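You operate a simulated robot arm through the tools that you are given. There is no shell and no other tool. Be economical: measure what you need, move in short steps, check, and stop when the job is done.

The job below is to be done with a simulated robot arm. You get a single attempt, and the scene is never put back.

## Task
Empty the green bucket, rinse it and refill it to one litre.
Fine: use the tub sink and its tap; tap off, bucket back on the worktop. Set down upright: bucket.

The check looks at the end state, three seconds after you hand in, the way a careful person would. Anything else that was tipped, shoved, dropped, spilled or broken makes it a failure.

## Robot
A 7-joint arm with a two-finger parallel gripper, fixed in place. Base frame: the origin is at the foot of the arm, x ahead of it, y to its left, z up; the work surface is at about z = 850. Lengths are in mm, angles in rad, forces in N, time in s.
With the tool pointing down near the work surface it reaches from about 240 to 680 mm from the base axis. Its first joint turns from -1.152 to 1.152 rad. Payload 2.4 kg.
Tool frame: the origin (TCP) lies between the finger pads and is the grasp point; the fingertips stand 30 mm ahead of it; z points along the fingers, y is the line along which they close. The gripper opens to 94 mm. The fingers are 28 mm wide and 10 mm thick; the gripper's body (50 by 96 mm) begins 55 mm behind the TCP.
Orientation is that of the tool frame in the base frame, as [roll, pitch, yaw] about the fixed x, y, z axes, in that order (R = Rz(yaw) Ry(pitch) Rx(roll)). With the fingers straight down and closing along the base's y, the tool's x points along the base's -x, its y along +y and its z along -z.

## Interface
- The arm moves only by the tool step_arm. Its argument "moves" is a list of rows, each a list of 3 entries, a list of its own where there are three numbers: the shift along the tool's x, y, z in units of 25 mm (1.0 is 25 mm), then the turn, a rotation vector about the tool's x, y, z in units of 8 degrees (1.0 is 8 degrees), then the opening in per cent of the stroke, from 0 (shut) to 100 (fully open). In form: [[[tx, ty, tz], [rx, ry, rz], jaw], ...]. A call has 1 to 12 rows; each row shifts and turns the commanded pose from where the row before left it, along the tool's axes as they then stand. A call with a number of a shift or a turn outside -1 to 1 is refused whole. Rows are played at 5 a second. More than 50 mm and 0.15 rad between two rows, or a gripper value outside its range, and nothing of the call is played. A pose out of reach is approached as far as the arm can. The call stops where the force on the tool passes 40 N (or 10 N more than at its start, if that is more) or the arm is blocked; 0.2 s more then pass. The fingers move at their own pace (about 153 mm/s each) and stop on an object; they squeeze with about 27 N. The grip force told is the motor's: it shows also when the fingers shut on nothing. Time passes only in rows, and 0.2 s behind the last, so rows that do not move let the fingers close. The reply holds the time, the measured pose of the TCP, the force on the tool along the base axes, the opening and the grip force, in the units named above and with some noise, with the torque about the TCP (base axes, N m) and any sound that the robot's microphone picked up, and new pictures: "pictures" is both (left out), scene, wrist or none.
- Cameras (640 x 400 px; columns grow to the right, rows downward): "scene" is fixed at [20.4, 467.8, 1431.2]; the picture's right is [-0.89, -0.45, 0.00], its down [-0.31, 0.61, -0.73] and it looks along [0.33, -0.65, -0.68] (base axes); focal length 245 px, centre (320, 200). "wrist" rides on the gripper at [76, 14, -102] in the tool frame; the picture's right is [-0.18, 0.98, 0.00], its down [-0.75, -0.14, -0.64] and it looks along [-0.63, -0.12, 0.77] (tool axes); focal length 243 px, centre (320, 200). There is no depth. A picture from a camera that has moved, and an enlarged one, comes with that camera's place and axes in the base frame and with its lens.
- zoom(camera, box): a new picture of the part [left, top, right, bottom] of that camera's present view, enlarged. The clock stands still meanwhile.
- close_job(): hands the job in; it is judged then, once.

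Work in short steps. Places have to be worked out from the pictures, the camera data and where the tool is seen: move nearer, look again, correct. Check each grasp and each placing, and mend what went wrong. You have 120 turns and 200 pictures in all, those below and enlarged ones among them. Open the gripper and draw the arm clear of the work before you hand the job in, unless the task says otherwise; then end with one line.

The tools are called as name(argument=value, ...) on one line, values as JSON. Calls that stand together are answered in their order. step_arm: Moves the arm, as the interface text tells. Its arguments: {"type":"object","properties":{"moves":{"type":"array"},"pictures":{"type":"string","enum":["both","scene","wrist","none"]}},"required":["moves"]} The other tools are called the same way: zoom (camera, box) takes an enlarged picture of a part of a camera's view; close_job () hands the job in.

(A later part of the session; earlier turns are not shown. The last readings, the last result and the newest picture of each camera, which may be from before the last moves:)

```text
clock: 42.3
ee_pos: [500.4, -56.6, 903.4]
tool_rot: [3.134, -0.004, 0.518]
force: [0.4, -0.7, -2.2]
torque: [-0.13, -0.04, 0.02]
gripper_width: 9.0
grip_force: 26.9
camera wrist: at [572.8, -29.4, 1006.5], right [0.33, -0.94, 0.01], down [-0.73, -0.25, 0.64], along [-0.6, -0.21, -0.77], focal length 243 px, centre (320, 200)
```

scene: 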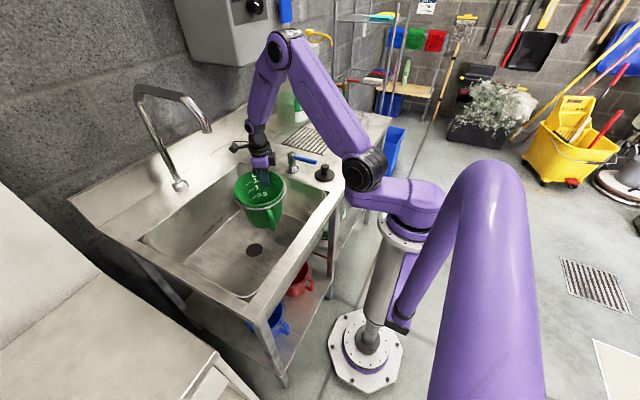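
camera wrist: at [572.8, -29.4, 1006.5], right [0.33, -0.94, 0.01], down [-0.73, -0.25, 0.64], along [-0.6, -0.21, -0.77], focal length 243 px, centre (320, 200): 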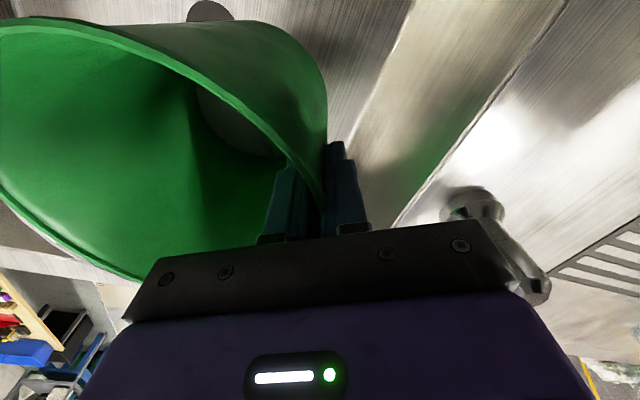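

Good: the litre marks face the scene camera. I move under the spout area and lower on.

step_arm(moves=[[[0.895, 0.19, 0], [0, 0, 0], 0], [[0.895, 0.19, 0], [0, 0, 0], 0], [[0.895, 0.19, 0], [0, 0, 0], 0], [[0.895, 0.19, 0], [0, 0, 0], 0], [[0, 0, 0.9], [0, 0, 0], 0], [[0, 0, 0.9], [0, 0, 0], 0], [[0, 0, 0.9], [0, 0, 0], 0], [[0, 0, 0.9], [0, 0, 0], 0], [[0, 0, 0.7], [0, 0, 0], 0]], pictures="both")

```text
clock: 44.3
ee_pos: [587.9, -30.5, 796.3]
tool_rot: [3.133, -0.004, 0.52]
force: [-0.1, -0.1, -2.2]
torque: [-0.12, -0.07, -0.02]
gripper_width: 8.9
grip_force: 27.5
camera wrist: at [660.9, -3.2, 899.8], right [0.33, -0.94, 0.01], down [-0.73, -0.25, 0.64], along [-0.6, -0.21, -0.77], focal length 243 px, centre (320, 200)
```

scene: 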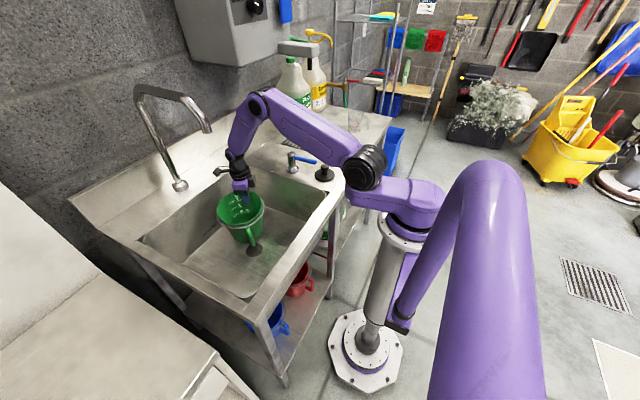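
wrist: 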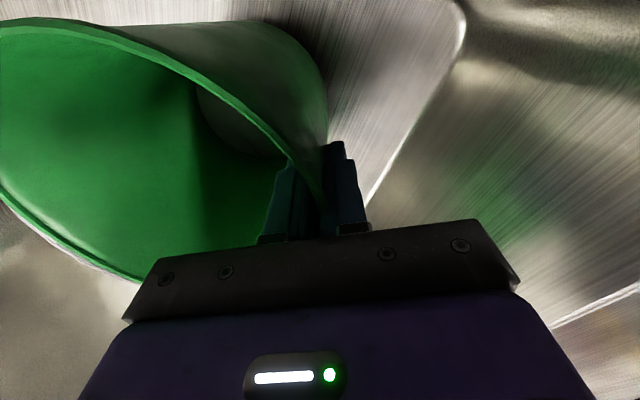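

Clear of everything so far. I lower in small steps until the bucket touches the sink floor.

step_arm(moves=[[[0, 0, 0.35], [0, 0, 0], 0], [[0, 0, 0.25], [0, 0, 0], 0], [[0, 0, 0.2], [0, 0, 0], 0]], pictures="none")

zoom(camera="scene", box=[180, 130, 320, 270])

```text
clock: 45.1
ee_pos: [590.3, -31.2, 778.2]
tool_rot: [3.131, -0.009, 0.516]
force: [3.2, -5.5, 20.4]
torque: [1.48, 0.5, -0.06]
gripper_width: 10.6
grip_force: 26.9
```

```text
2.86 times, centred on (250, 200) of scene
camera zoom: at [20.1, 467.6, 1431.2], right [-0.89, -0.45, 0.0], down [-0.31, 0.61, -0.73], along [0.33, -0.65, -0.68], focal length 699 px, centre (520, 200)
```

zoom: 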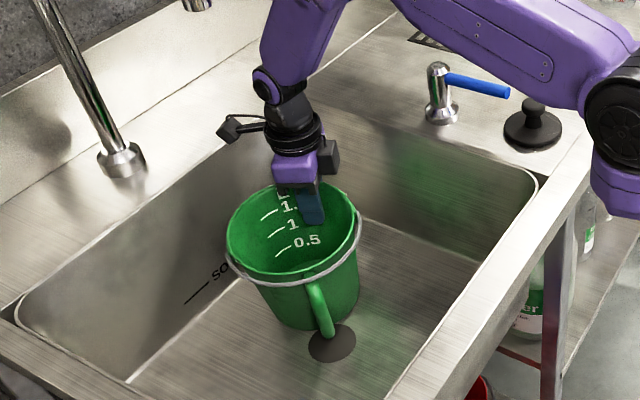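

It has touched down (20 N upward). I open moderately, then lift straight out.

step_arm(moves=[[[0, 0, -0.15], [0, 0, 0], 20], [[0, 0, 0], [0, 0, 0], 45], [[0, 0, -0.5], [0, 0, 0], 45], [[0, 0, -0.9], [0, 0, 0], 45], [[0, 0, -0.9], [0, 0, 0], 45], [[0, 0, -0.9], [0, 0, 0], 45]], pictures="both")

zoom(camera="scene", box=[180, 130, 320, 270])

```text
clock: 46.5
ee_pos: [588.5, -28.7, 860.2]
tool_rot: [3.134, 0.0, 0.517]
force: [-0.3, 0.0, -0.3]
torque: [0.01, 0.01, -0.02]
gripper_width: 42.4
grip_force: 0.0
camera wrist: at [660.1, -1.9, 963.6], right [0.33, -0.94, 0.01], down [-0.73, -0.25, 0.64], along [-0.6, -0.21, -0.77], focal length 243 px, centre (320, 200)
```

scene: 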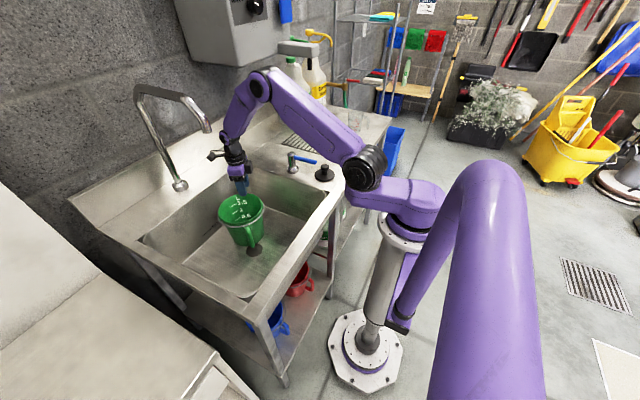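
wrist: 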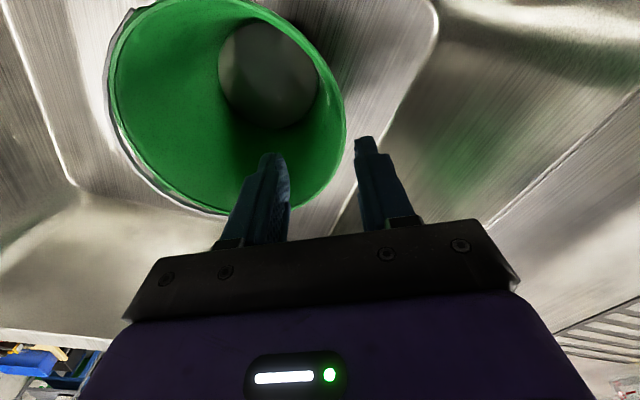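

```text
2.86 times, centred on (250, 200) of scene
camera zoom: at [20.4, 467.8, 1431.2], right [-0.89, -0.45, 0.0], down [-0.31, 0.61, -0.73], along [0.33, -0.65, -0.68], focal length 699 px, centre (520, 200)
```

zoom: 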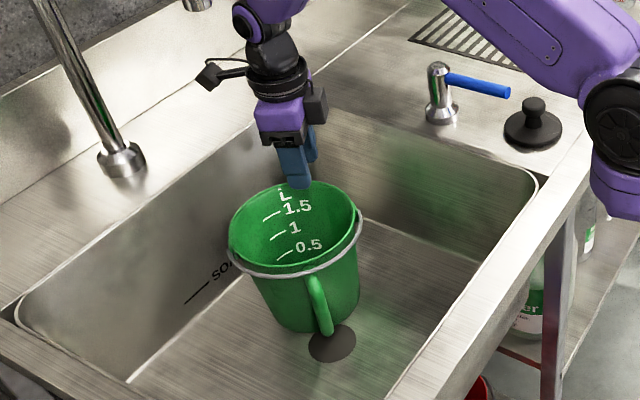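

The bucket stands upright in the sink, centred near (560, 38). The stream at (540, 86) should fall inside it. I rise, turn to close along y, and return to the lever.

step_arm(moves=[[[0, 0, -1], [0, 0, 0], 60], [[0, 0, -1], [0, 0, 0], 60], [[0, 0, -1], [0, 0, 0], 60], [[0, 0, -1], [0, 0, 0], 60], [[0, 0, -1], [0, 0, 0], 60], [[0, 0, -1], [0, 0, 0], 60], [[0, 0, 0], [0, 0, 0.925], 60], [[0, 0, 0], [0, 0, 0.925], 60], [[0, 0, 0], [0, 0, 0.925], 60], [[0, 0, 0], [0, 0, 0.925], 60]], pictures="none")

step_arm(moves=[[[-0.92, 0.86, 0], [0, 0, 0], 60], [[-0.92, 0.86, 0], [0, 0, 0], 60], [[-0.92, 0.86, 0], [0, 0, 0], 60], [[-0.92, 0.86, 0], [0, 0, 0], 60], [[-0.92, 0.86, 0], [0, 0, 0], 60], [[-0.92, 0.86, 0], [0, 0, 0], 60], [[-0.92, 0.86, 0], [0, 0, 0], 60], [[-0.92, 0.86, 0], [0, 0, 0], 60]], pictures="both")

```text
clock: 48.7
ee_pos: [587.9, -28.3, 1011.9]
tool_rot: [3.135, -0.007, -0.001]
force: [0.0, 0.0, 1.3]
torque: [0.0, -0.01, 0.02]
gripper_width: 56.5
grip_force: 0.0
```

```text
clock: 50.5
ee_pos: [402.2, -200.1, 1009.4]
tool_rot: [3.137, -0.005, 0.001]
force: [0.1, -0.2, -0.6]
torque: [-0.03, 0.0, 0.03]
gripper_width: 56.3
grip_force: 0.0
camera wrist: at [477.5, -213.2, 1113.0], right [-0.18, -0.98, 0.0], down [-0.76, 0.14, 0.64], along [-0.63, 0.11, -0.77], focal length 243 px, centre (320, 200)
```

scene: 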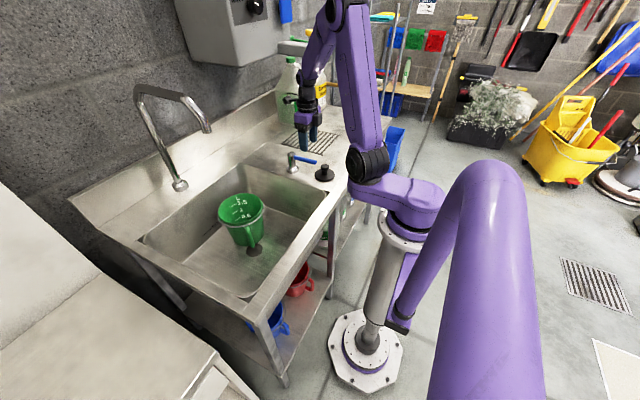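
wrist: 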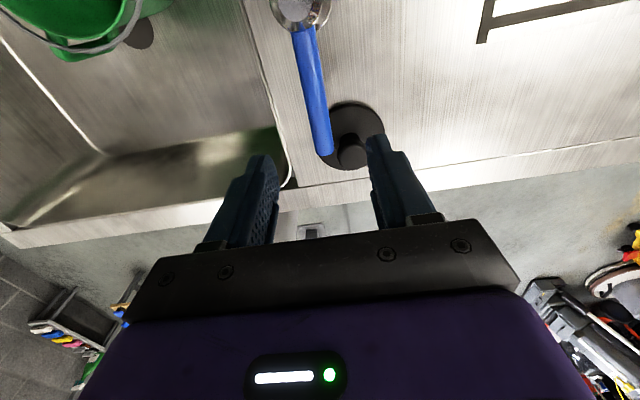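

I lower over the lever and push it about as far as before (towards -y), then look at where the stream falls.

step_arm(moves=[[[0, 0, 0.96], [0, 0, 0], 60], [[0, 0, 0.96], [0, 0, 0], 60], [[0, 0, 0.96], [0, 0, 0], 60], [[0, 0, 0.92], [0, 0, 0], 60], [[0, 0, 0], [0, 0, 0], 40], [[0, 0.4, 0], [0, 0, 0], 40], [[0, 0.4, 0], [0, 0, 0], 40], [[0, 0.4, 0], [0, 0, 0], 40]], pictures="scene")

zoom(camera="scene", box=[170, 100, 350, 270])

```text
clock: 52.3
ee_pos: [404.3, -230.7, 914.9]
tool_rot: [3.137, -0.007, 0.001]
force: [-0.2, 0.3, -0.2]
torque: [0.04, -0.02, 0.0]
gripper_width: 38.5
grip_force: 1.0
```

scene: 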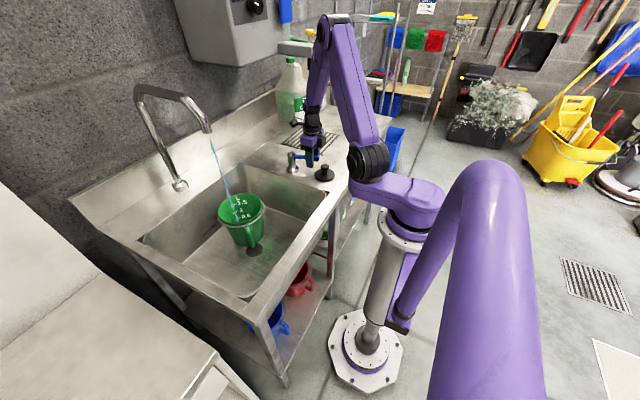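

```text
2.35 times, centred on (260, 185) of scene
camera zoom: at [20.4, 467.8, 1431.2], right [-0.89, -0.45, 0.0], down [-0.31, 0.61, -0.73], along [0.33, -0.65, -0.68], focal length 576 px, centre (461, 235)
```

zoom: 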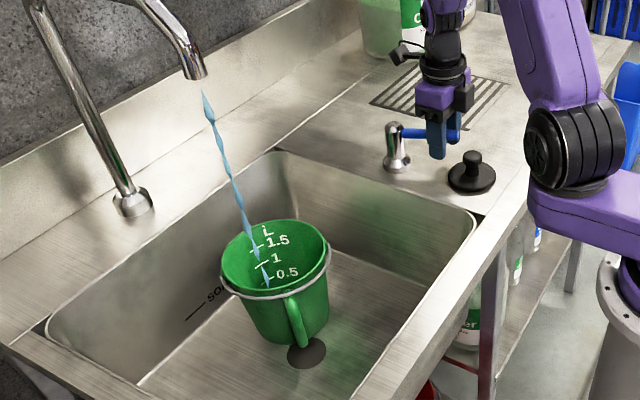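

The stream falls well inside the bucket. I wait and watch the level rise.

step_arm(moves=[[[0, 0, 0], [0, 0, 0], 40], [[0, 0, 0], [0, 0, 0], 40], [[0, 0, 0], [0, 0, 0], 40], [[0, 0, 0], [0, 0, 0], 40], [[0, 0, 0], [0, 0, 0], 40], [[0, 0, 0], [0, 0, 0], 40], [[0, 0, 0], [0, 0, 0], 40], [[0, 0, 0], [0, 0, 0], 40], [[0, 0, 0], [0, 0, 0], 40], [[0, 0, 0], [0, 0, 0], 40]], pictures="none")

zoom(camera="scene", box=[200, 170, 290, 260])

```text
clock: 54.5
ee_pos: [404.7, -231.1, 914.7]
tool_rot: [3.137, -0.008, 0.001]
force: [0.0, -0.3, 0.9]
torque: [-0.04, 0.0, -0.04]
gripper_width: 37.6
grip_force: 0.0
```

```text
4.44 times, centred on (245, 215) of scene
camera zoom: at [20.4, 467.8, 1431.2], right [-0.89, -0.45, 0.0], down [-0.31, 0.61, -0.73], along [0.33, -0.65, -0.68], focal length 1088 px, centre (653, 133)
```

zoom: 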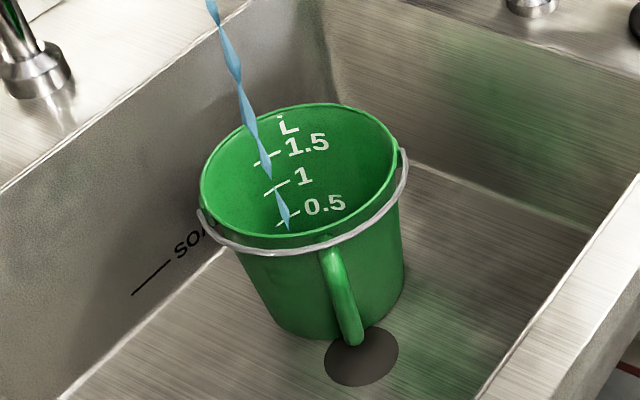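

The level is not visible yet. I keep waiting.

step_arm(moves=[[[0, 0, 0], [0, 0, 0], 40], [[0, 0, 0], [0, 0, 0], 40], [[0, 0, 0], [0, 0, 0], 40], [[0, 0, 0], [0, 0, 0], 40], [[0, 0, 0], [0, 0, 0], 40], [[0, 0, 0], [0, 0, 0], 40], [[0, 0, 0], [0, 0, 0], 40], [[0, 0, 0], [0, 0, 0], 40], [[0, 0, 0], [0, 0, 0], 40], [[0, 0, 0], [0, 0, 0], 40], [[0, 0, 0], [0, 0, 0], 40], [[0, 0, 0], [0, 0, 0], 40]], pictures="none")

zoom(camera="scene", box=[200, 170, 290, 260])

```text
clock: 57.1
ee_pos: [405.2, -231.1, 915.4]
tool_rot: [3.136, -0.008, 0.002]
force: [-0.8, 0.1, 0.0]
torque: [-0.01, 0.02, -0.01]
gripper_width: 37.6
grip_force: 0.1
```

```text
4.44 times, centred on (245, 215) of scene
camera zoom: at [20.4, 467.8, 1431.2], right [-0.89, -0.45, 0.0], down [-0.31, 0.61, -0.73], along [0.33, -0.65, -0.68], focal length 1088 px, centre (653, 133)
```

zoom: 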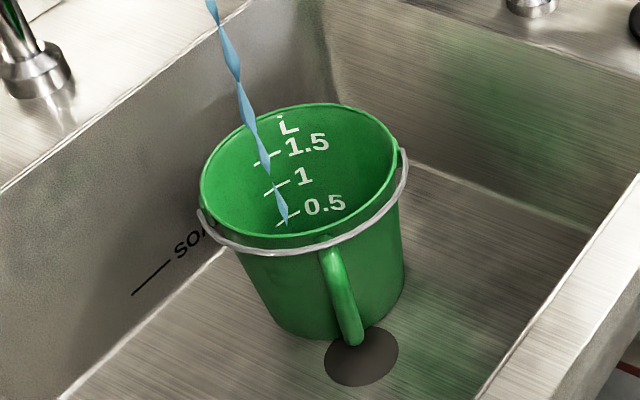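

step_arm(moves=[[[0, 0, 0], [0, 0, 0], 40], [[0, 0, 0], [0, 0, 0], 40], [[0, 0, 0], [0, 0, 0], 40], [[0, 0, 0], [0, 0, 0], 40], [[0, 0, 0], [0, 0, 0], 40], [[0, 0, 0], [0, 0, 0], 40], [[0, 0, 0], [0, 0, 0], 40], [[0, 0, 0], [0, 0, 0], 40], [[0, 0, 0], [0, 0, 0], 40], [[0, 0, 0], [0, 0, 0], 40], [[0, 0, 0], [0, 0, 0], 40], [[0, 0, 0], [0, 0, 0], 40]], pictures="none")

step_arm(moves=[[[0, 0, 0], [0, 0, 0], 40], [[0, 0, 0], [0, 0, 0], 40], [[0, 0, 0], [0, 0, 0], 40], [[0, 0, 0], [0, 0, 0], 40], [[0, 0, 0], [0, 0, 0], 40], [[0, 0, 0], [0, 0, 0], 40], [[0, 0, 0], [0, 0, 0], 40], [[0, 0, 0], [0, 0, 0], 40], [[0, 0, 0], [0, 0, 0], 40], [[0, 0, 0], [0, 0, 0], 40], [[0, 0, 0], [0, 0, 0], 40], [[0, 0, 0], [0, 0, 0], 40]], pictures="none")

zoom(camera="scene", box=[200, 170, 290, 260])

```text
clock: 59.7
ee_pos: [403.1, -231.6, 915.5]
tool_rot: [3.136, -0.007, 0.003]
force: [0.2, -0.3, 0.2]
torque: [0.01, -0.01, -0.02]
gripper_width: 37.5
grip_force: 0.0
```

```text
clock: 62.3
ee_pos: [403.4, -230.0, 916.3]
tool_rot: [3.136, -0.008, 0.0]
force: [0.1, -0.6, -0.5]
torque: [0.03, -0.01, -0.01]
gripper_width: 37.5
grip_force: 0.0
```

```text
4.44 times, centred on (245, 215) of scene
camera zoom: at [20.4, 467.8, 1431.2], right [-0.89, -0.45, 0.0], down [-0.31, 0.61, -0.73], along [0.33, -0.65, -0.68], focal length 1088 px, centre (653, 133)
```

zoom: 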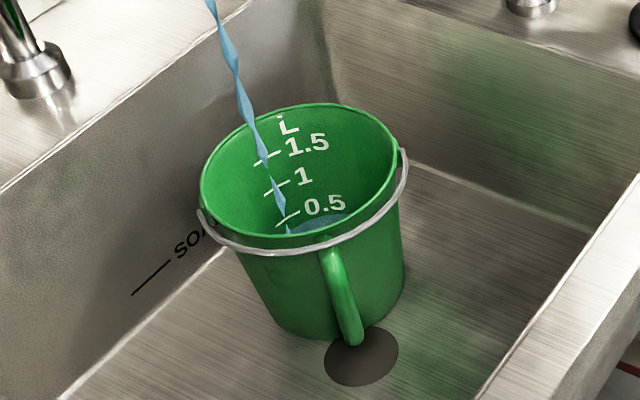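

The water now stands just below the 0.5 mark after about 10.5 s, so the flow is about 0.043 L/s. I let it run 2.6 s more for the rinse and then shut the tap.

step_arm(moves=[[[0, 0, 0], [0, 0, 0], 40], [[0, 0, 0], [0, 0, 0], 40], [[0, 0, 0], [0, 0, 0], 40], [[0, 0, 0], [0, 0, 0], 40], [[0, 0, 0], [0, 0, 0], 40], [[0, 0, 0], [0, 0, 0], 40], [[0, -0.5, 0], [0, 0, 0], 40], [[0, -0.5, 0], [0, 0, 0], 40], [[0, -0.5, 0], [0, 0, 0], 40], [[0, -0.3, 0], [0, 0, 0], 40]], pictures="scene")

zoom(camera="scene", box=[200, 170, 290, 260])

```text
clock: 64.5
ee_pos: [403.7, -188.5, 916.9]
tool_rot: [3.135, -0.01, -0.002]
force: [-0.3, -14.1, -0.6]
torque: [0.03, -0.05, -0.1]
gripper_width: 45.5
grip_force: 7.0
```

scene: 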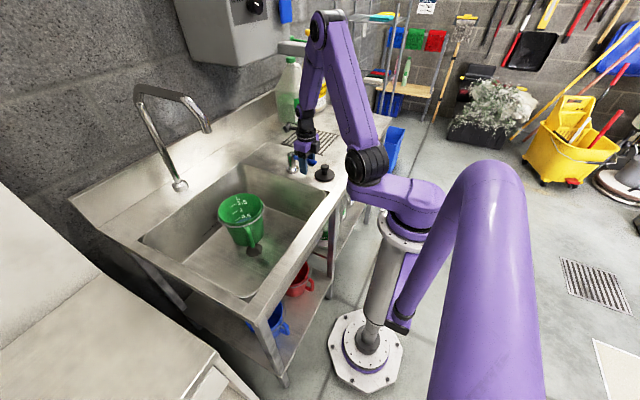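

```text
4.44 times, centred on (245, 215) of scene
camera zoom: at [20.4, 467.4, 1431.3], right [-0.89, -0.45, 0.0], down [-0.31, 0.61, -0.73], along [0.33, -0.65, -0.68], focal length 1088 px, centre (653, 133)
```

zoom: 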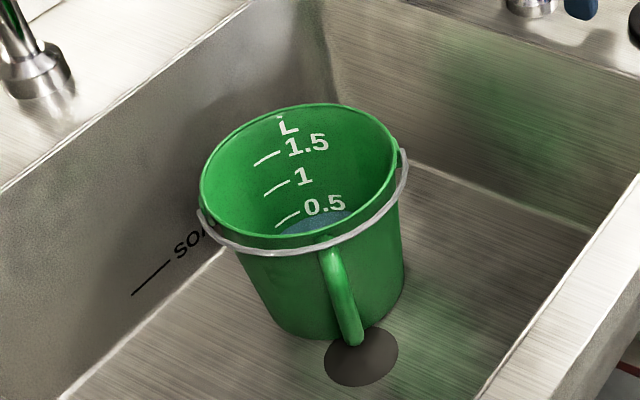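

The tap is shut and the water stands at the 0.5 mark. I retrace my path back above the bucket.

step_arm(moves=[[[0, 0.4, 0], [0, 0, 0], 60], [[0, 0, -0.96], [0, 0, 0], 60], [[0, 0, -0.96], [0, 0, 0], 60], [[0, 0, -0.96], [0, 0, 0], 60], [[0, 0, -0.96], [0, 0, 0], 60]], pictures="none")

step_arm(moves=[[[0.92, -0.86, 0], [0, 0, 0], 60], [[0.92, -0.86, 0], [0, 0, 0], 60], [[0.92, -0.86, 0], [0, 0, 0], 60], [[0.92, -0.86, 0], [0, 0, 0], 60], [[0.92, -0.86, 0], [0, 0, 0], 60], [[0.92, -0.86, 0], [0, 0, 0], 60], [[0.92, -0.86, 0], [0, 0, 0], 60], [[0.92, -0.86, 0], [0, 0, 0], 60]], pictures="none")

step_arm(moves=[[[0, 0, 0], [0, 0, -0.925], 60], [[0, 0, 0], [0, 0, -0.925], 60], [[0, 0, 0], [0, 0, -0.925], 60], [[0, 0, 0], [0, 0, -0.925], 60], [[0, 0, 1], [0, 0, 0], 60], [[0, 0, 1], [0, 0, 0], 60], [[0, 0, 1], [0, 0, 0], 60], [[0, 0, 1], [0, 0, 0], 60], [[0, 0, 1], [0, 0, 0], 60], [[0, 0, 1], [0, 0, 0], 60]], pictures="both")

zoom(camera="wrist", box=[90, 0, 370, 230])

```text
clock: 65.7
ee_pos: [404.3, -195.7, 1013.5]
tool_rot: [3.14, -0.005, 0.0]
force: [0.1, -0.5, 0.4]
torque: [-0.03, 0.04, -0.01]
gripper_width: 56.6
grip_force: 0.0
```

```text
clock: 67.5
ee_pos: [588.0, -22.1, 1011.1]
tool_rot: [3.136, -0.004, 0.002]
force: [0.0, -0.9, -1.0]
torque: [0.01, 0.0, -0.03]
gripper_width: 56.4
grip_force: 0.0
```

```text
clock: 69.7
ee_pos: [587.6, -24.5, 860.3]
tool_rot: [3.135, -0.002, 0.519]
force: [0.1, 0.0, -0.7]
torque: [-0.01, 0.0, -0.01]
gripper_width: 56.6
grip_force: 0.1
camera wrist: at [660.1, 3.1, 963.9], right [0.33, -0.94, 0.01], down [-0.73, -0.25, 0.64], along [-0.6, -0.21, -0.77], focal length 243 px, centre (320, 200)
```

scene: 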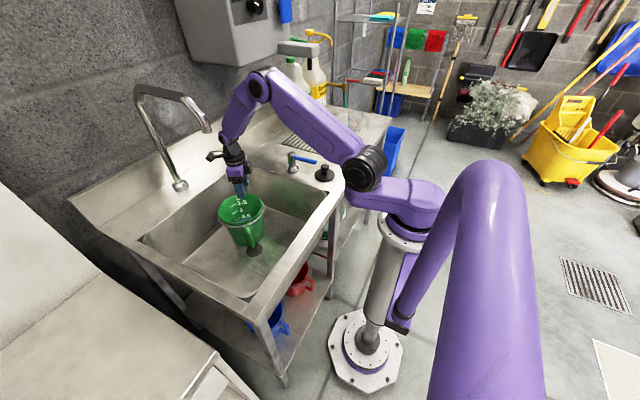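
wrist: 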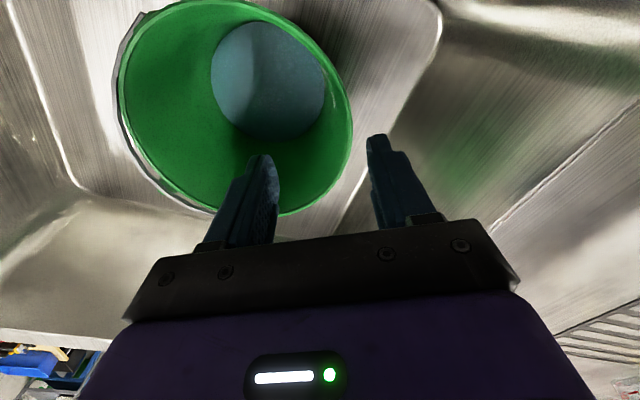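

```text
1.74 times, centred on (230, 115) of wrist
camera zoom: at [660.1, 3.1, 963.9], right [0.33, -0.94, 0.01], down [-0.73, -0.25, 0.64], along [-0.6, -0.21, -0.77], focal length 422 px, centre (476, 348)
```

zoom: 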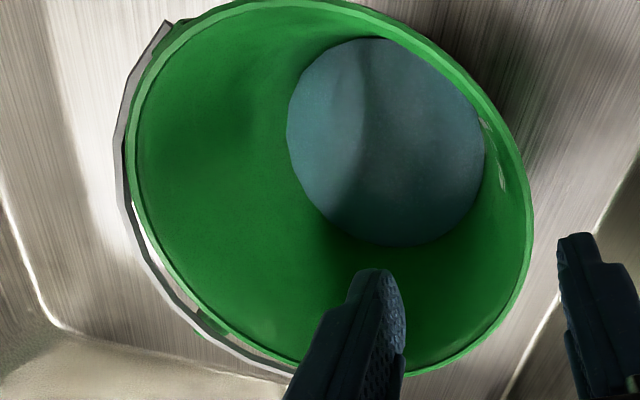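

The rinse water is clear blue-grey. I descend onto the same rim place, with the wall between the fingers, and grip.

step_arm(moves=[[[0, 0.15, 0.5], [0, 0, 0], 70], [[0, 0, 0.8], [0, 0, 0], 70], [[0, 0, 0.8], [0, 0, 0], 70], [[0, 0, 0.8], [0, 0, 0], 70], [[0, 0, 0.35], [0, 0, 0], 70]], pictures="wrist")

step_arm(moves=[[[0, 0, 0], [0, 0, 0], 30], [[0, 0, 0], [0, 0, 0], 0], [[0, 0, 0], [0, 0, 0], 0], [[0, 0, 0], [0, 0, 0], 0]], pictures="wrist")

```text
clock: 70.9
ee_pos: [590.2, -27.3, 781.1]
tool_rot: [3.134, -0.004, 0.519]
force: [0.3, -0.1, -0.5]
torque: [-0.03, -0.01, -0.02]
gripper_width: 65.8
grip_force: 0.2
camera wrist: at [663.0, -0.7, 883.2], right [0.33, -0.94, 0.01], down [-0.73, -0.25, 0.64], along [-0.6, -0.21, -0.77], focal length 243 px, centre (320, 200)
```

wrist: 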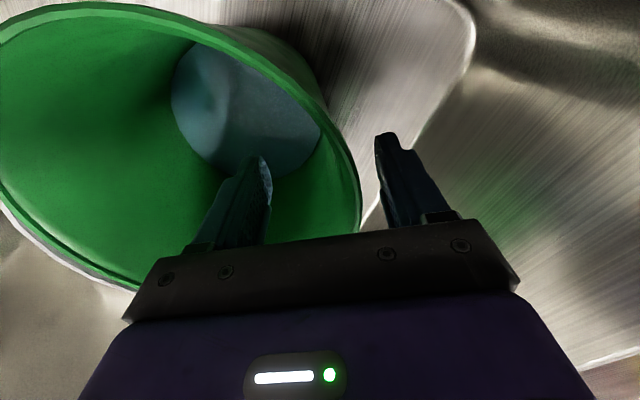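

```text
clock: 71.9
ee_pos: [591.0, -27.3, 781.8]
tool_rot: [3.133, -0.005, 0.519]
force: [4.5, 2.1, 10.6]
torque: [1.78, 0.22, -0.61]
gripper_width: 14.1
grip_force: 27.8
camera wrist: at [663.5, -0.3, 884.2], right [0.33, -0.95, 0.01], down [-0.73, -0.25, 0.64], along [-0.6, -0.21, -0.77], focal length 243 px, centre (320, 200)
```

wrist: 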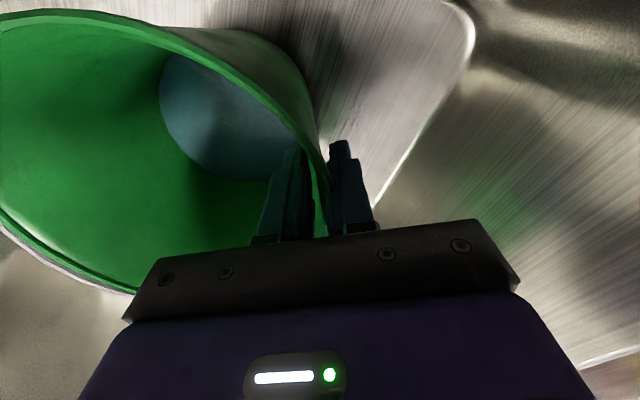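

Gripped. I lift gently, then back out from below the spout and up to the pouring position.

step_arm(moves=[[[0, 0, -0.3], [0, 0, 0], 0], [[0, 0, -0.4], [0, 0, 0], 0], [[0, 0, -0.7], [0, 0, 0], 0], [[0, 0, -0.9], [0, 0, 0], 0], [[0, 0, -0.9], [0, 0, 0], 0], [[0, 0, -0.9], [0, 0, 0], 0], [[0, 0, -0.7], [0, 0, 0], 0]], pictures="none")

step_arm(moves=[[[-0.5, -0.1, 0], [0, 0, 0], 0], [[-0.75, -0.15, 0], [0, 0, 0], 0], [[-0.75, -0.15, 0], [0, 0, 0], 0], [[-0.75, -0.15, 0], [0, 0, 0], 0], [[-0.7, -0.15, 0], [0, 0, 0], 0], [[0, 0, -0.6], [0, 0, 0], 0], [[0, 0, -0.9], [0, 0, 0], 0], [[0, 0, -0.9], [0, 0, 0], 0], [[0, 0, -0.9], [0, 0, 0], 0], [[0, 0, -0.9], [0, 0, 0], 0], [[0, 0, -0.9], [0, 0, 0], 0], [[0, 0, -0.9], [0, 0, 0], 0]], pictures="both")

```text
clock: 73.5
ee_pos: [590.2, -27.2, 900.1]
tool_rot: [3.135, -0.003, 0.517]
force: [-1.0, -0.4, -5.4]
torque: [-0.32, -0.25, -0.01]
gripper_width: 9.3
grip_force: 27.0
```

```text
clock: 76.1
ee_pos: [506.6, -53.5, 1049.9]
tool_rot: [3.133, -0.005, 0.516]
force: [0.2, 0.1, -5.3]
torque: [-0.34, -0.23, 0.04]
gripper_width: 8.7
grip_force: 26.7
camera wrist: at [577.5, -26.7, 1153.6], right [0.33, -0.94, 0.01], down [-0.73, -0.25, 0.64], along [-0.6, -0.21, -0.77], focal length 243 px, centre (320, 200)
```

scene: 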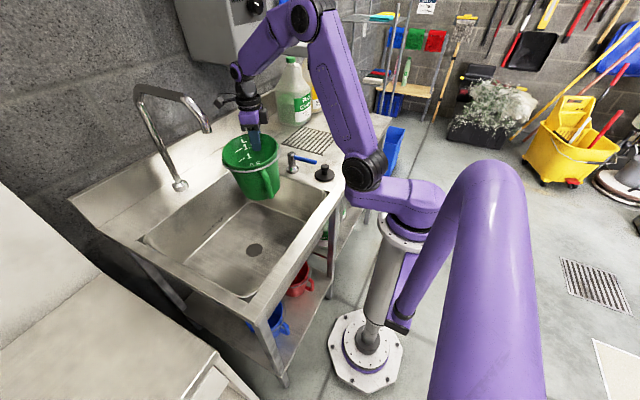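
wrist: 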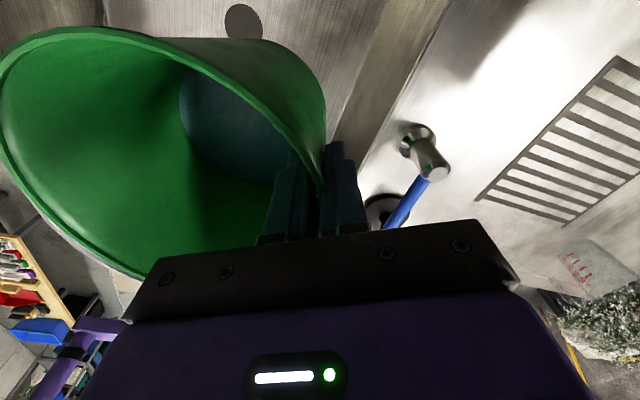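

The load is 5.4 N, so about 0.35 L of rinse water. I turn outward and swirl the bucket with small tilts before pouring.

step_arm(moves=[[[0, 0, 0], [0, 0, -0.9], 0], [[0, 0, 0], [0, 0, -0.95], 0], [[0, 0, 0], [0, 0, -0.95], 0], [[0, 0, 0], [0, 0, -0.95], 0], [[0, 0, 0], [0, 0, -0.95], 0], [[0, 0, 0], [0, 0, -0.95], 0], [[0, 0, 0], [0, 0, -0.95], 0], [[0, 0, 0], [0, 0, -0.9], 0]], pictures="none")

step_arm(moves=[[[0, 0, 0], [-0.7, 0, 0], 0], [[0, 0, 0], [-0.7, 0, 0], 0], [[0, 0, 0], [-0.7, 0, 0], 0], [[0, 0, 0], [0, 0.8, 0], 0], [[0, 0, 0], [0, 0.8, 0], 0], [[0, 0, 0], [0, 0.8, 0], 0], [[0, 0, 0], [0, -0.8, 0], 0], [[0, 0, 0], [0, -0.8, 0], 0], [[0, 0, 0], [0, -0.8, 0], 0]], pictures="scene")

step_arm(moves=[[[0, 0, 0], [0, -0.8, 0], 0], [[0, 0, 0], [0, -0.8, 0], 0], [[0, 0, 0], [0, -0.8, 0], 0], [[0, 0, 0], [0, 0.8, 0], 0], [[0, 0, 0], [0, 0.8, 0], 0], [[0, 0, 0], [0, 0.8, 0], 0]], pictures="scene")

```text
clock: 77.9
ee_pos: [505.1, -53.7, 1049.6]
tool_rot: [3.135, 0.004, 1.57]
force: [0.7, -0.2, -5.2]
torque: [0.02, -0.42, -0.03]
gripper_width: 9.3
grip_force: 26.8
```

```text
clock: 79.9
ee_pos: [504.5, -53.7, 1050.4]
tool_rot: [2.84, 0.006, 1.565]
force: [-0.5, -0.3, -5.4]
torque: [0.0, -0.28, -0.01]
gripper_width: 8.8
grip_force: 27.2
```

scene: 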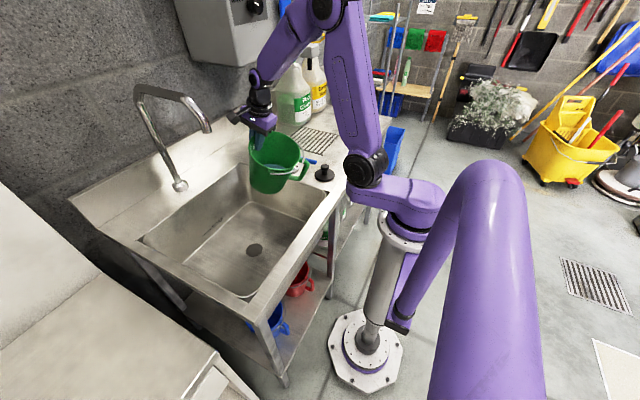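

```text
clock: 81.3
ee_pos: [504.9, -53.0, 1050.3]
tool_rot: [2.841, 0.004, 1.565]
force: [-0.4, 0.4, -5.3]
torque: [0.02, -0.32, 0.01]
gripper_width: 9.0
grip_force: 26.8
```

scene: 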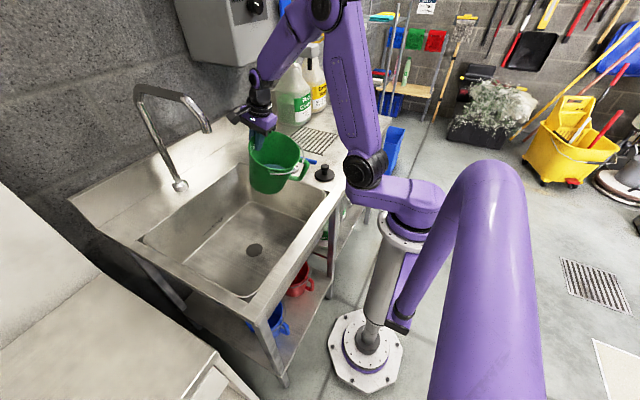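

Swirled without spilling. Now I pour the rinse water out.

step_arm(moves=[[[0, 0, 0], [-0.8, 0, 0], 0], [[0, 0, 0], [-0.8, 0, 0], 0], [[0, 0, 0], [-0.8, 0, 0], 0], [[0, 0, 0], [-0.5, 0, 0], 0], [[0, 0, 0], [-0.5, 0, 0], 0], [[0, 0, 0], [-0.5, 0, 0], 0], [[0, 0, 0], [-0.5, 0, 0], 0], [[0, 0, 0], [-0.5, 0, 0], 0], [[0, 0, 0], [-0.5, 0, 0], 0], [[0, 0, 0], [-0.6, 0, 0], 0], [[0, 0, 0], [-0.6, 0, 0], 0], [[0, 0, 0], [-0.6, 0, 0], 0]], pictures="scene")

step_arm(moves=[[[0, 0, 0], [-0.7, 0, 0], 0], [[0, 0, 0], [-0.7, 0, 0], 0], [[0, 0, 0], [-0.8, 0, 0], 0], [[0, 0, 0], [-0.8, 0, 0], 0], [[0, 0, 0], [-0.8, 0, 0], 0], [[0, 0, 0], [-0.8, 0, 0], 0], [[0, 0, 0], [-0.4, 0, 0], 0], [[0, 0, 0], [0, 0, 0], 0], [[0, 0, 0], [0, 0, 0], 0], [[0, 0, 0], [0, 0, 0], 0], [[0, 0, 0], [0, 0, 0], 0]], pictures="scene")

```text
clock: 83.9
ee_pos: [519.9, -63.0, 1050.7]
tool_rot: [1.915, 0.004, 1.567]
force: [-0.2, -0.8, -4.2]
torque: [0.04, 0.16, 0.01]
gripper_width: 9.2
grip_force: 26.5
out of reach, approached as far as the arm can: row 4, 5, 6
```

scene: 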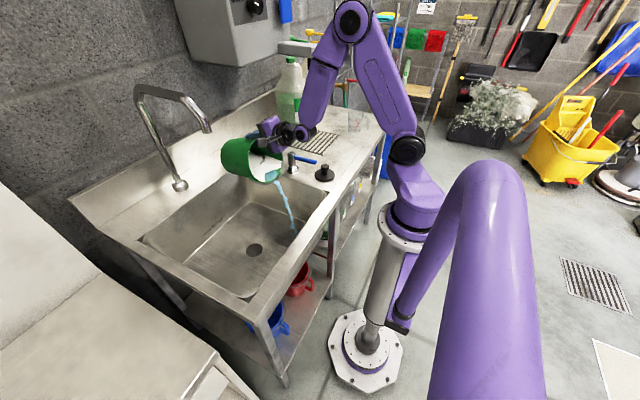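

```text
clock: 86.3
ee_pos: [517.3, -63.6, 1050.6]
tool_rot: [1.218, 0.008, 1.566]
force: [0.0, -0.2, -2.0]
torque: [0.02, 0.19, 0.01]
gripper_width: 8.9
grip_force: 27.1
```

scene: 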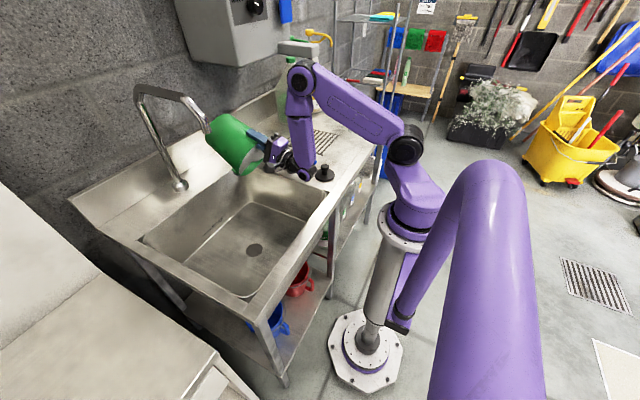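

Emptied (2.0 N). I take a quick look at the inside.

zoom(camera="scene", box=[190, 90, 330, 200])

zoom(camera="wrist", box=[0, 0, 640, 400])

```text
3.64 times, centred on (260, 145) of scene
camera zoom: at [20.5, 467.8, 1431.2], right [-0.89, -0.45, 0.0], down [-0.31, 0.61, -0.73], along [0.33, -0.65, -0.68], focal length 890 px, centre (538, 400)
```

zoom: 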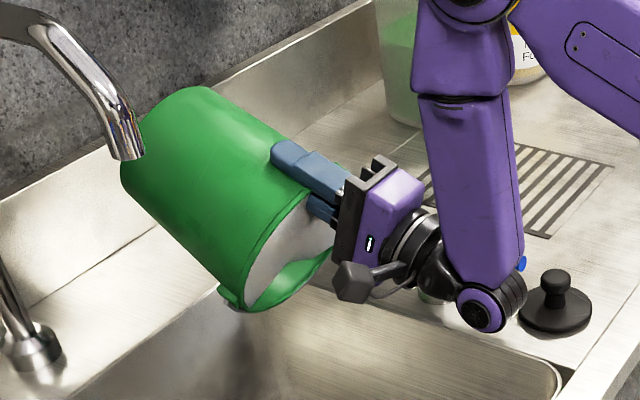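

```text
1.00 times, centred on (320, 200) of wrist (not enlarged: the box is as wide or as high as the picture)
camera zoom: at [416.8, 13.6, 1028.2], right [-0.34, -0.18, 0.92], down [-0.56, -0.75, -0.35], along [0.76, -0.63, 0.16], focal length 243 px, centre (320, 200)
```

zoom: 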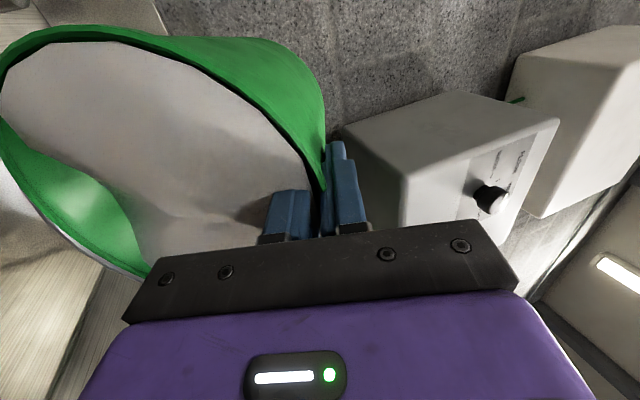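

I tilt back upright and look inside for any remaining soil.

step_arm(moves=[[[0, 0, 0], [0.95, 0, 0], 0], [[0, 0, 0], [0.98, 0, 0], 0], [[0, 0, 0], [0.98, 0, 0], 0], [[0, 0, 0], [0.98, 0, 0], 0], [[0, 0, 0], [0.98, 0, 0], 0], [[0, 0, 0], [0.98, 0, 0], 0], [[0, 0, 0], [0.98, 0, 0], 0]], pictures="none")

step_arm(moves=[[[0, 0, 0], [0.98, 0, 0], 0], [[0, 0, 0], [0.98, 0, 0], 0], [[0, 0, 0], [0.98, 0, 0], 0], [[0, 0, 0], [0.98, 0, 0], 0], [[0, 0, 0], [0.98, 0, 0], 0], [[0, 0, 0], [0.98, 0, 0], 0], [[0, 0, 0], [0.98, 0, 0], 0]], pictures="both")

```text
clock: 87.9
ee_pos: [517.7, -63.7, 1051.6]
tool_rot: [2.171, 0.007, 1.569]
force: [-0.7, -1.0, -2.7]
torque: [0.03, 0.02, 0.02]
gripper_width: 8.8
grip_force: 27.2
```

```text
clock: 89.5
ee_pos: [518.2, -63.8, 1051.3]
tool_rot: [3.13, 0.007, 1.569]
force: [0.2, 0.7, -2.4]
torque: [0.0, -0.13, -0.03]
gripper_width: 8.8
grip_force: 27.2
camera wrist: at [530.7, 14.0, 1152.9], right [0.98, -0.19, 0.01], down [-0.15, -0.75, 0.65], along [-0.11, -0.64, -0.76], focal length 243 px, centre (320, 200)
```

scene: 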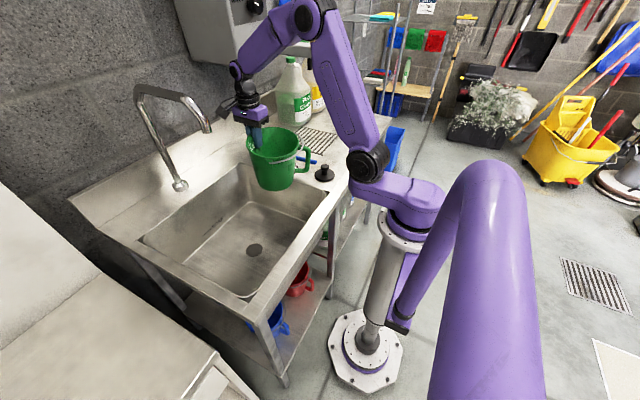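
wrist: 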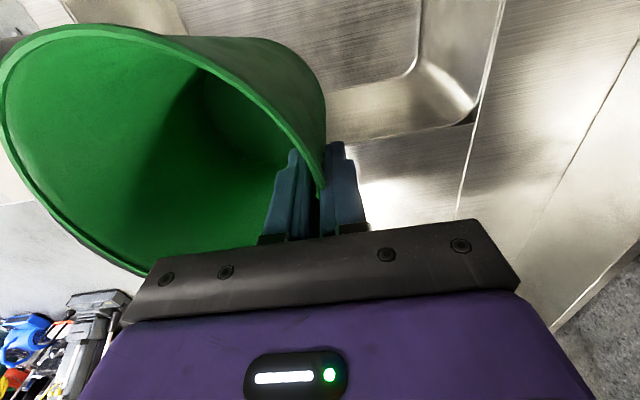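

The inside is clean green all the way to the bottom. I set the bucket back at the same place in the sink.

step_arm(moves=[[[0, 0, 0], [0, 0, 0.9], 0], [[0, 0, 0], [0, 0, 0.95], 0], [[0, 0, 0], [0, 0, 0.95], 0], [[0, 0, 0], [0, 0, 0.95], 0], [[0, 0, 0], [0, 0, 0.95], 0], [[0, 0, 0], [0, 0, 0.95], 0], [[0, 0, 0], [0, 0, 0.95], 0], [[0, 0, 0], [0, 0, 0.9], 0]], pictures="none")

step_arm(moves=[[[0, 0, 1], [0, 0, 0], 0], [[0, 0, 1], [0, 0, 0], 0], [[0, 0, 1], [0, 0, 0], 0], [[0, 0, 1], [0, 0, 0], 0], [[0, 0, 1], [0, 0, 0], 0], [[0, 0, 1], [0, 0, 0], 0], [[0.8, 0.03, 0], [0, 0, 0], 0], [[0.8, 0.03, 0], [0, 0, 0], 0], [[0.8, 0.03, 0], [0, 0, 0], 0], [[0.71, 0.02, 0], [0, 0, 0], 0]], pictures="none")

step_arm(moves=[[[0, 0, 1], [0, 0, 0], 0], [[0, 0, 1], [0, 0, 0], 0], [[0, 0, 1], [0, 0, 0], 0], [[0, 0, 1], [0, 0, 0], 0], [[0, 0, 0.4], [0, 0, 0], 0], [[0, 0, 0.25], [0, 0, 0], 0]], pictures="both")

```text
clock: 91.3
ee_pos: [518.0, -64.7, 1050.8]
tool_rot: [3.128, -0.008, 0.517]
force: [0.3, -0.7, -1.1]
torque: [-0.11, -0.08, 0.04]
gripper_width: 8.7
grip_force: 27.3
```

```text
clock: 93.5
ee_pos: [588.5, -28.5, 903.1]
tool_rot: [3.13, -0.008, 0.522]
force: [0.5, -0.1, -1.5]
torque: [-0.11, -0.12, 0.01]
gripper_width: 9.0
grip_force: 26.8
```

```text
clock: 94.9
ee_pos: [591.8, -31.1, 785.9]
tool_rot: [3.126, -0.013, 0.516]
force: [2.7, -5.6, 17.9]
torque: [1.47, 0.36, -0.15]
gripper_width: 11.7
grip_force: 26.8
camera wrist: at [663.4, -3.8, 891.0], right [0.33, -0.95, 0.01], down [-0.74, -0.24, 0.63], along [-0.59, -0.21, -0.78], focal length 243 px, centre (320, 200)
```

scene: 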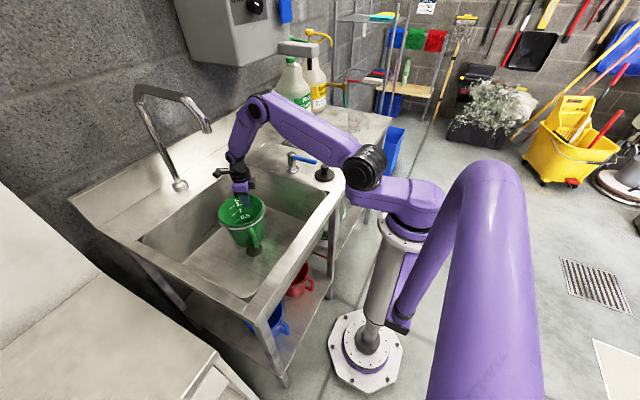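
wrist: 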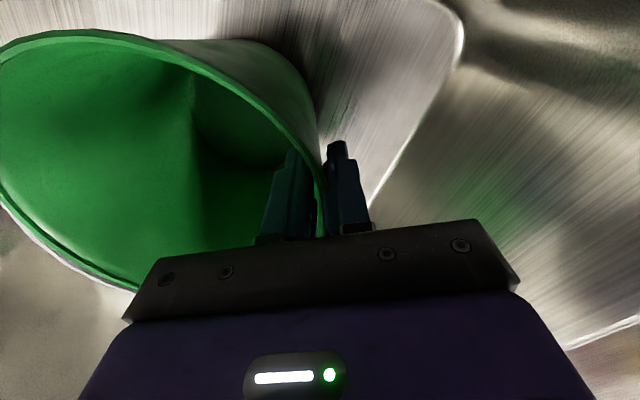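

It has touched down, tilted slightly on its edge. I release, rise, and look before going to the lever.

step_arm(moves=[[[0, 0, 0], [0, 0, 0], 12], [[0, 0, 0], [0, 0, 0], 25], [[0, 0, 0], [0, 0, 0], 45], [[0, 0, -0.6], [0, 0, 0], 45], [[0, 0, -0.9], [0, 0, 0], 45], [[0, 0, -0.9], [0, 0, 0], 45], [[0, 0, -0.9], [0, 0, 0], 45]], pictures="both")

zoom(camera="wrist", box=[90, 0, 370, 230])

```text
clock: 96.5
ee_pos: [589.3, -28.5, 868.3]
tool_rot: [3.129, -0.008, 0.522]
force: [0.1, -0.8, 0.1]
torque: [-0.02, 0.01, -0.03]
gripper_width: 42.4
grip_force: 0.0
camera wrist: at [660.8, -1.0, 971.8], right [0.33, -0.94, 0.01], down [-0.73, -0.25, 0.63], along [-0.6, -0.22, -0.77], focal length 243 px, centre (320, 200)
```

scene: 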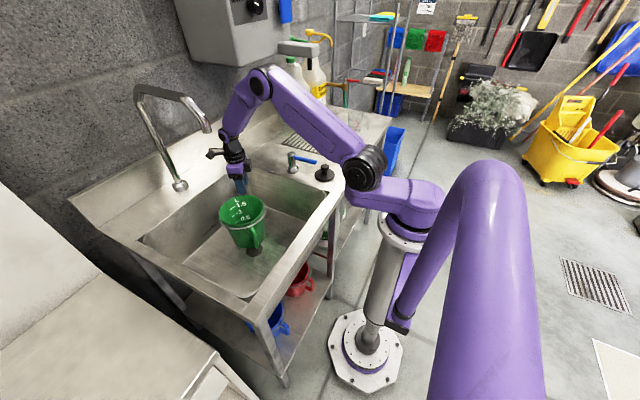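
wrist: 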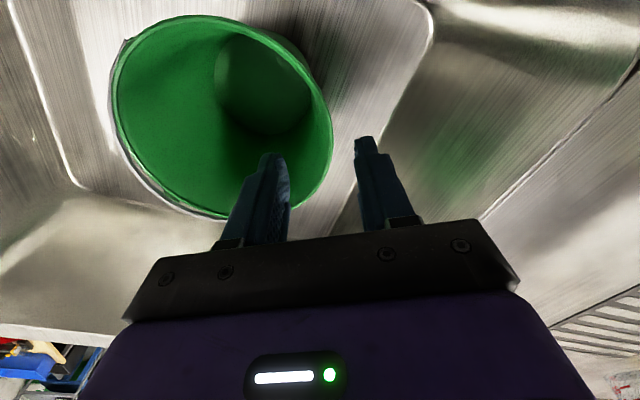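

```text
1.74 times, centred on (230, 115) of wrist
camera zoom: at [660.8, -1.0, 971.8], right [0.33, -0.94, 0.01], down [-0.73, -0.25, 0.63], along [-0.6, -0.22, -0.77], focal length 422 px, centre (476, 348)
```

zoom: 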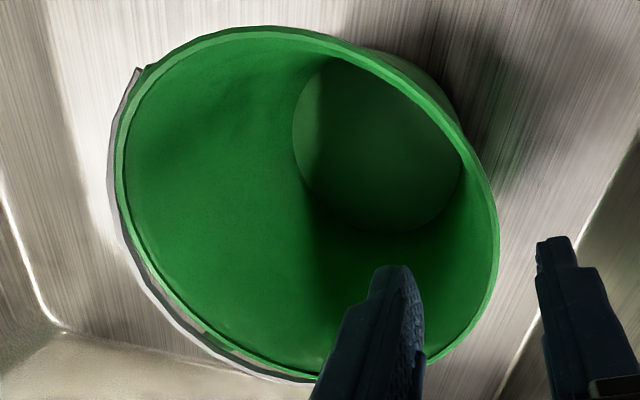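

The bucket is clean, empty and upright. I go back to the lever by the same path.

step_arm(moves=[[[0, 0, -0.95], [0, 0, 0], 60], [[0, 0, -0.95], [0, 0, 0], 60], [[0, 0, -0.95], [0, 0, 0], 60], [[0, 0, -0.95], [0, 0, 0], 60], [[0, 0, -0.95], [0, 0, 0], 60], [[0, 0, -0.95], [0, 0, 0], 60], [[0, 0, 0], [0, 0, 0.935], 60], [[0, 0, 0], [0, 0, 0.935], 60], [[0, 0, 0], [0, 0, 0.935], 60], [[0, 0, 0], [0, 0, 0.935], 60]], pictures="none")

step_arm(moves=[[[-0.92, 0.86, 0], [0, 0, 0], 60], [[-0.92, 0.86, 0], [0, 0, 0], 60], [[-0.92, 0.86, 0], [0, 0, 0], 60], [[-0.92, 0.86, 0], [0, 0, 0], 60], [[-0.92, 0.86, 0], [0, 0, 0], 60], [[-0.92, 0.86, 0], [0, 0, 0], 60], [[-0.92, 0.86, 0], [0, 0, 0], 60], [[-0.92, 0.86, 0], [0, 0, 0], 60]], pictures="none")

step_arm(moves=[[[0, 0, 0.96], [0, 0, 0], 60], [[0, 0, 0.96], [0, 0, 0], 60], [[0, 0, 0.96], [0, 0, 0], 60], [[0, 0, 0.92], [0, 0, 0], 60], [[0, 0, 0], [0, 0, 0], 40], [[0, 0.4, 0], [0, 0, 0], 40], [[0, 0.4, 0], [0, 0, 0], 40], [[0, 0.4, 0], [0, 0, 0], 40], [[-0.05, 0.3, 0], [0, 0, 0], 40]], pictures="scene")

zoom(camera="scene", box=[170, 100, 350, 270])

```text
clock: 98.7
ee_pos: [587.4, -27.4, 1011.5]
tool_rot: [3.134, -0.014, -0.005]
force: [-1.4, -0.8, -0.8]
torque: [-0.01, 0.01, 0.0]
gripper_width: 56.4
grip_force: 0.0
```

```text
clock: 100.5
ee_pos: [403.5, -199.3, 1009.8]
tool_rot: [3.134, -0.014, -0.001]
force: [-1.1, -0.7, -0.4]
torque: [0.03, 0.01, 0.01]
gripper_width: 56.3
grip_force: 0.2
```

```text
clock: 102.5
ee_pos: [402.2, -237.9, 915.0]
tool_rot: [3.135, -0.015, -0.001]
force: [-1.2, 2.0, -0.7]
torque: [-0.01, 0.0, 0.02]
gripper_width: 38.4
grip_force: 0.6
```

scene: 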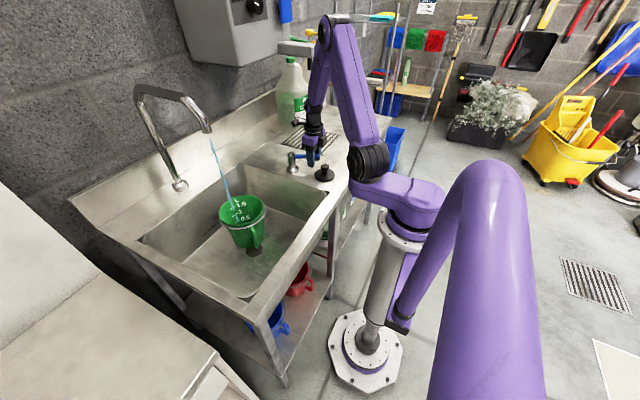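

```text
2.35 times, centred on (260, 185) of scene
camera zoom: at [20.4, 467.8, 1431.2], right [-0.89, -0.45, 0.0], down [-0.31, 0.61, -0.73], along [0.33, -0.65, -0.68], focal length 576 px, centre (461, 235)
```

zoom: 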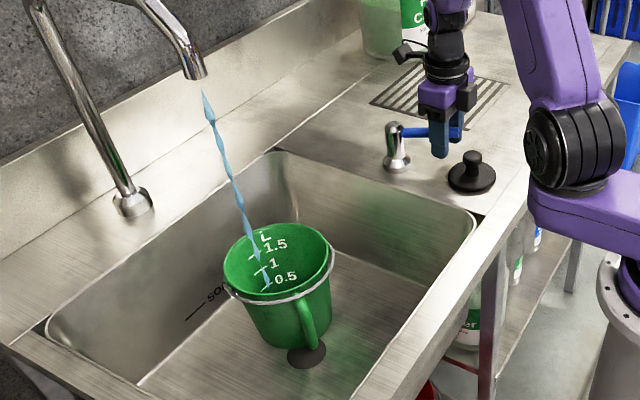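

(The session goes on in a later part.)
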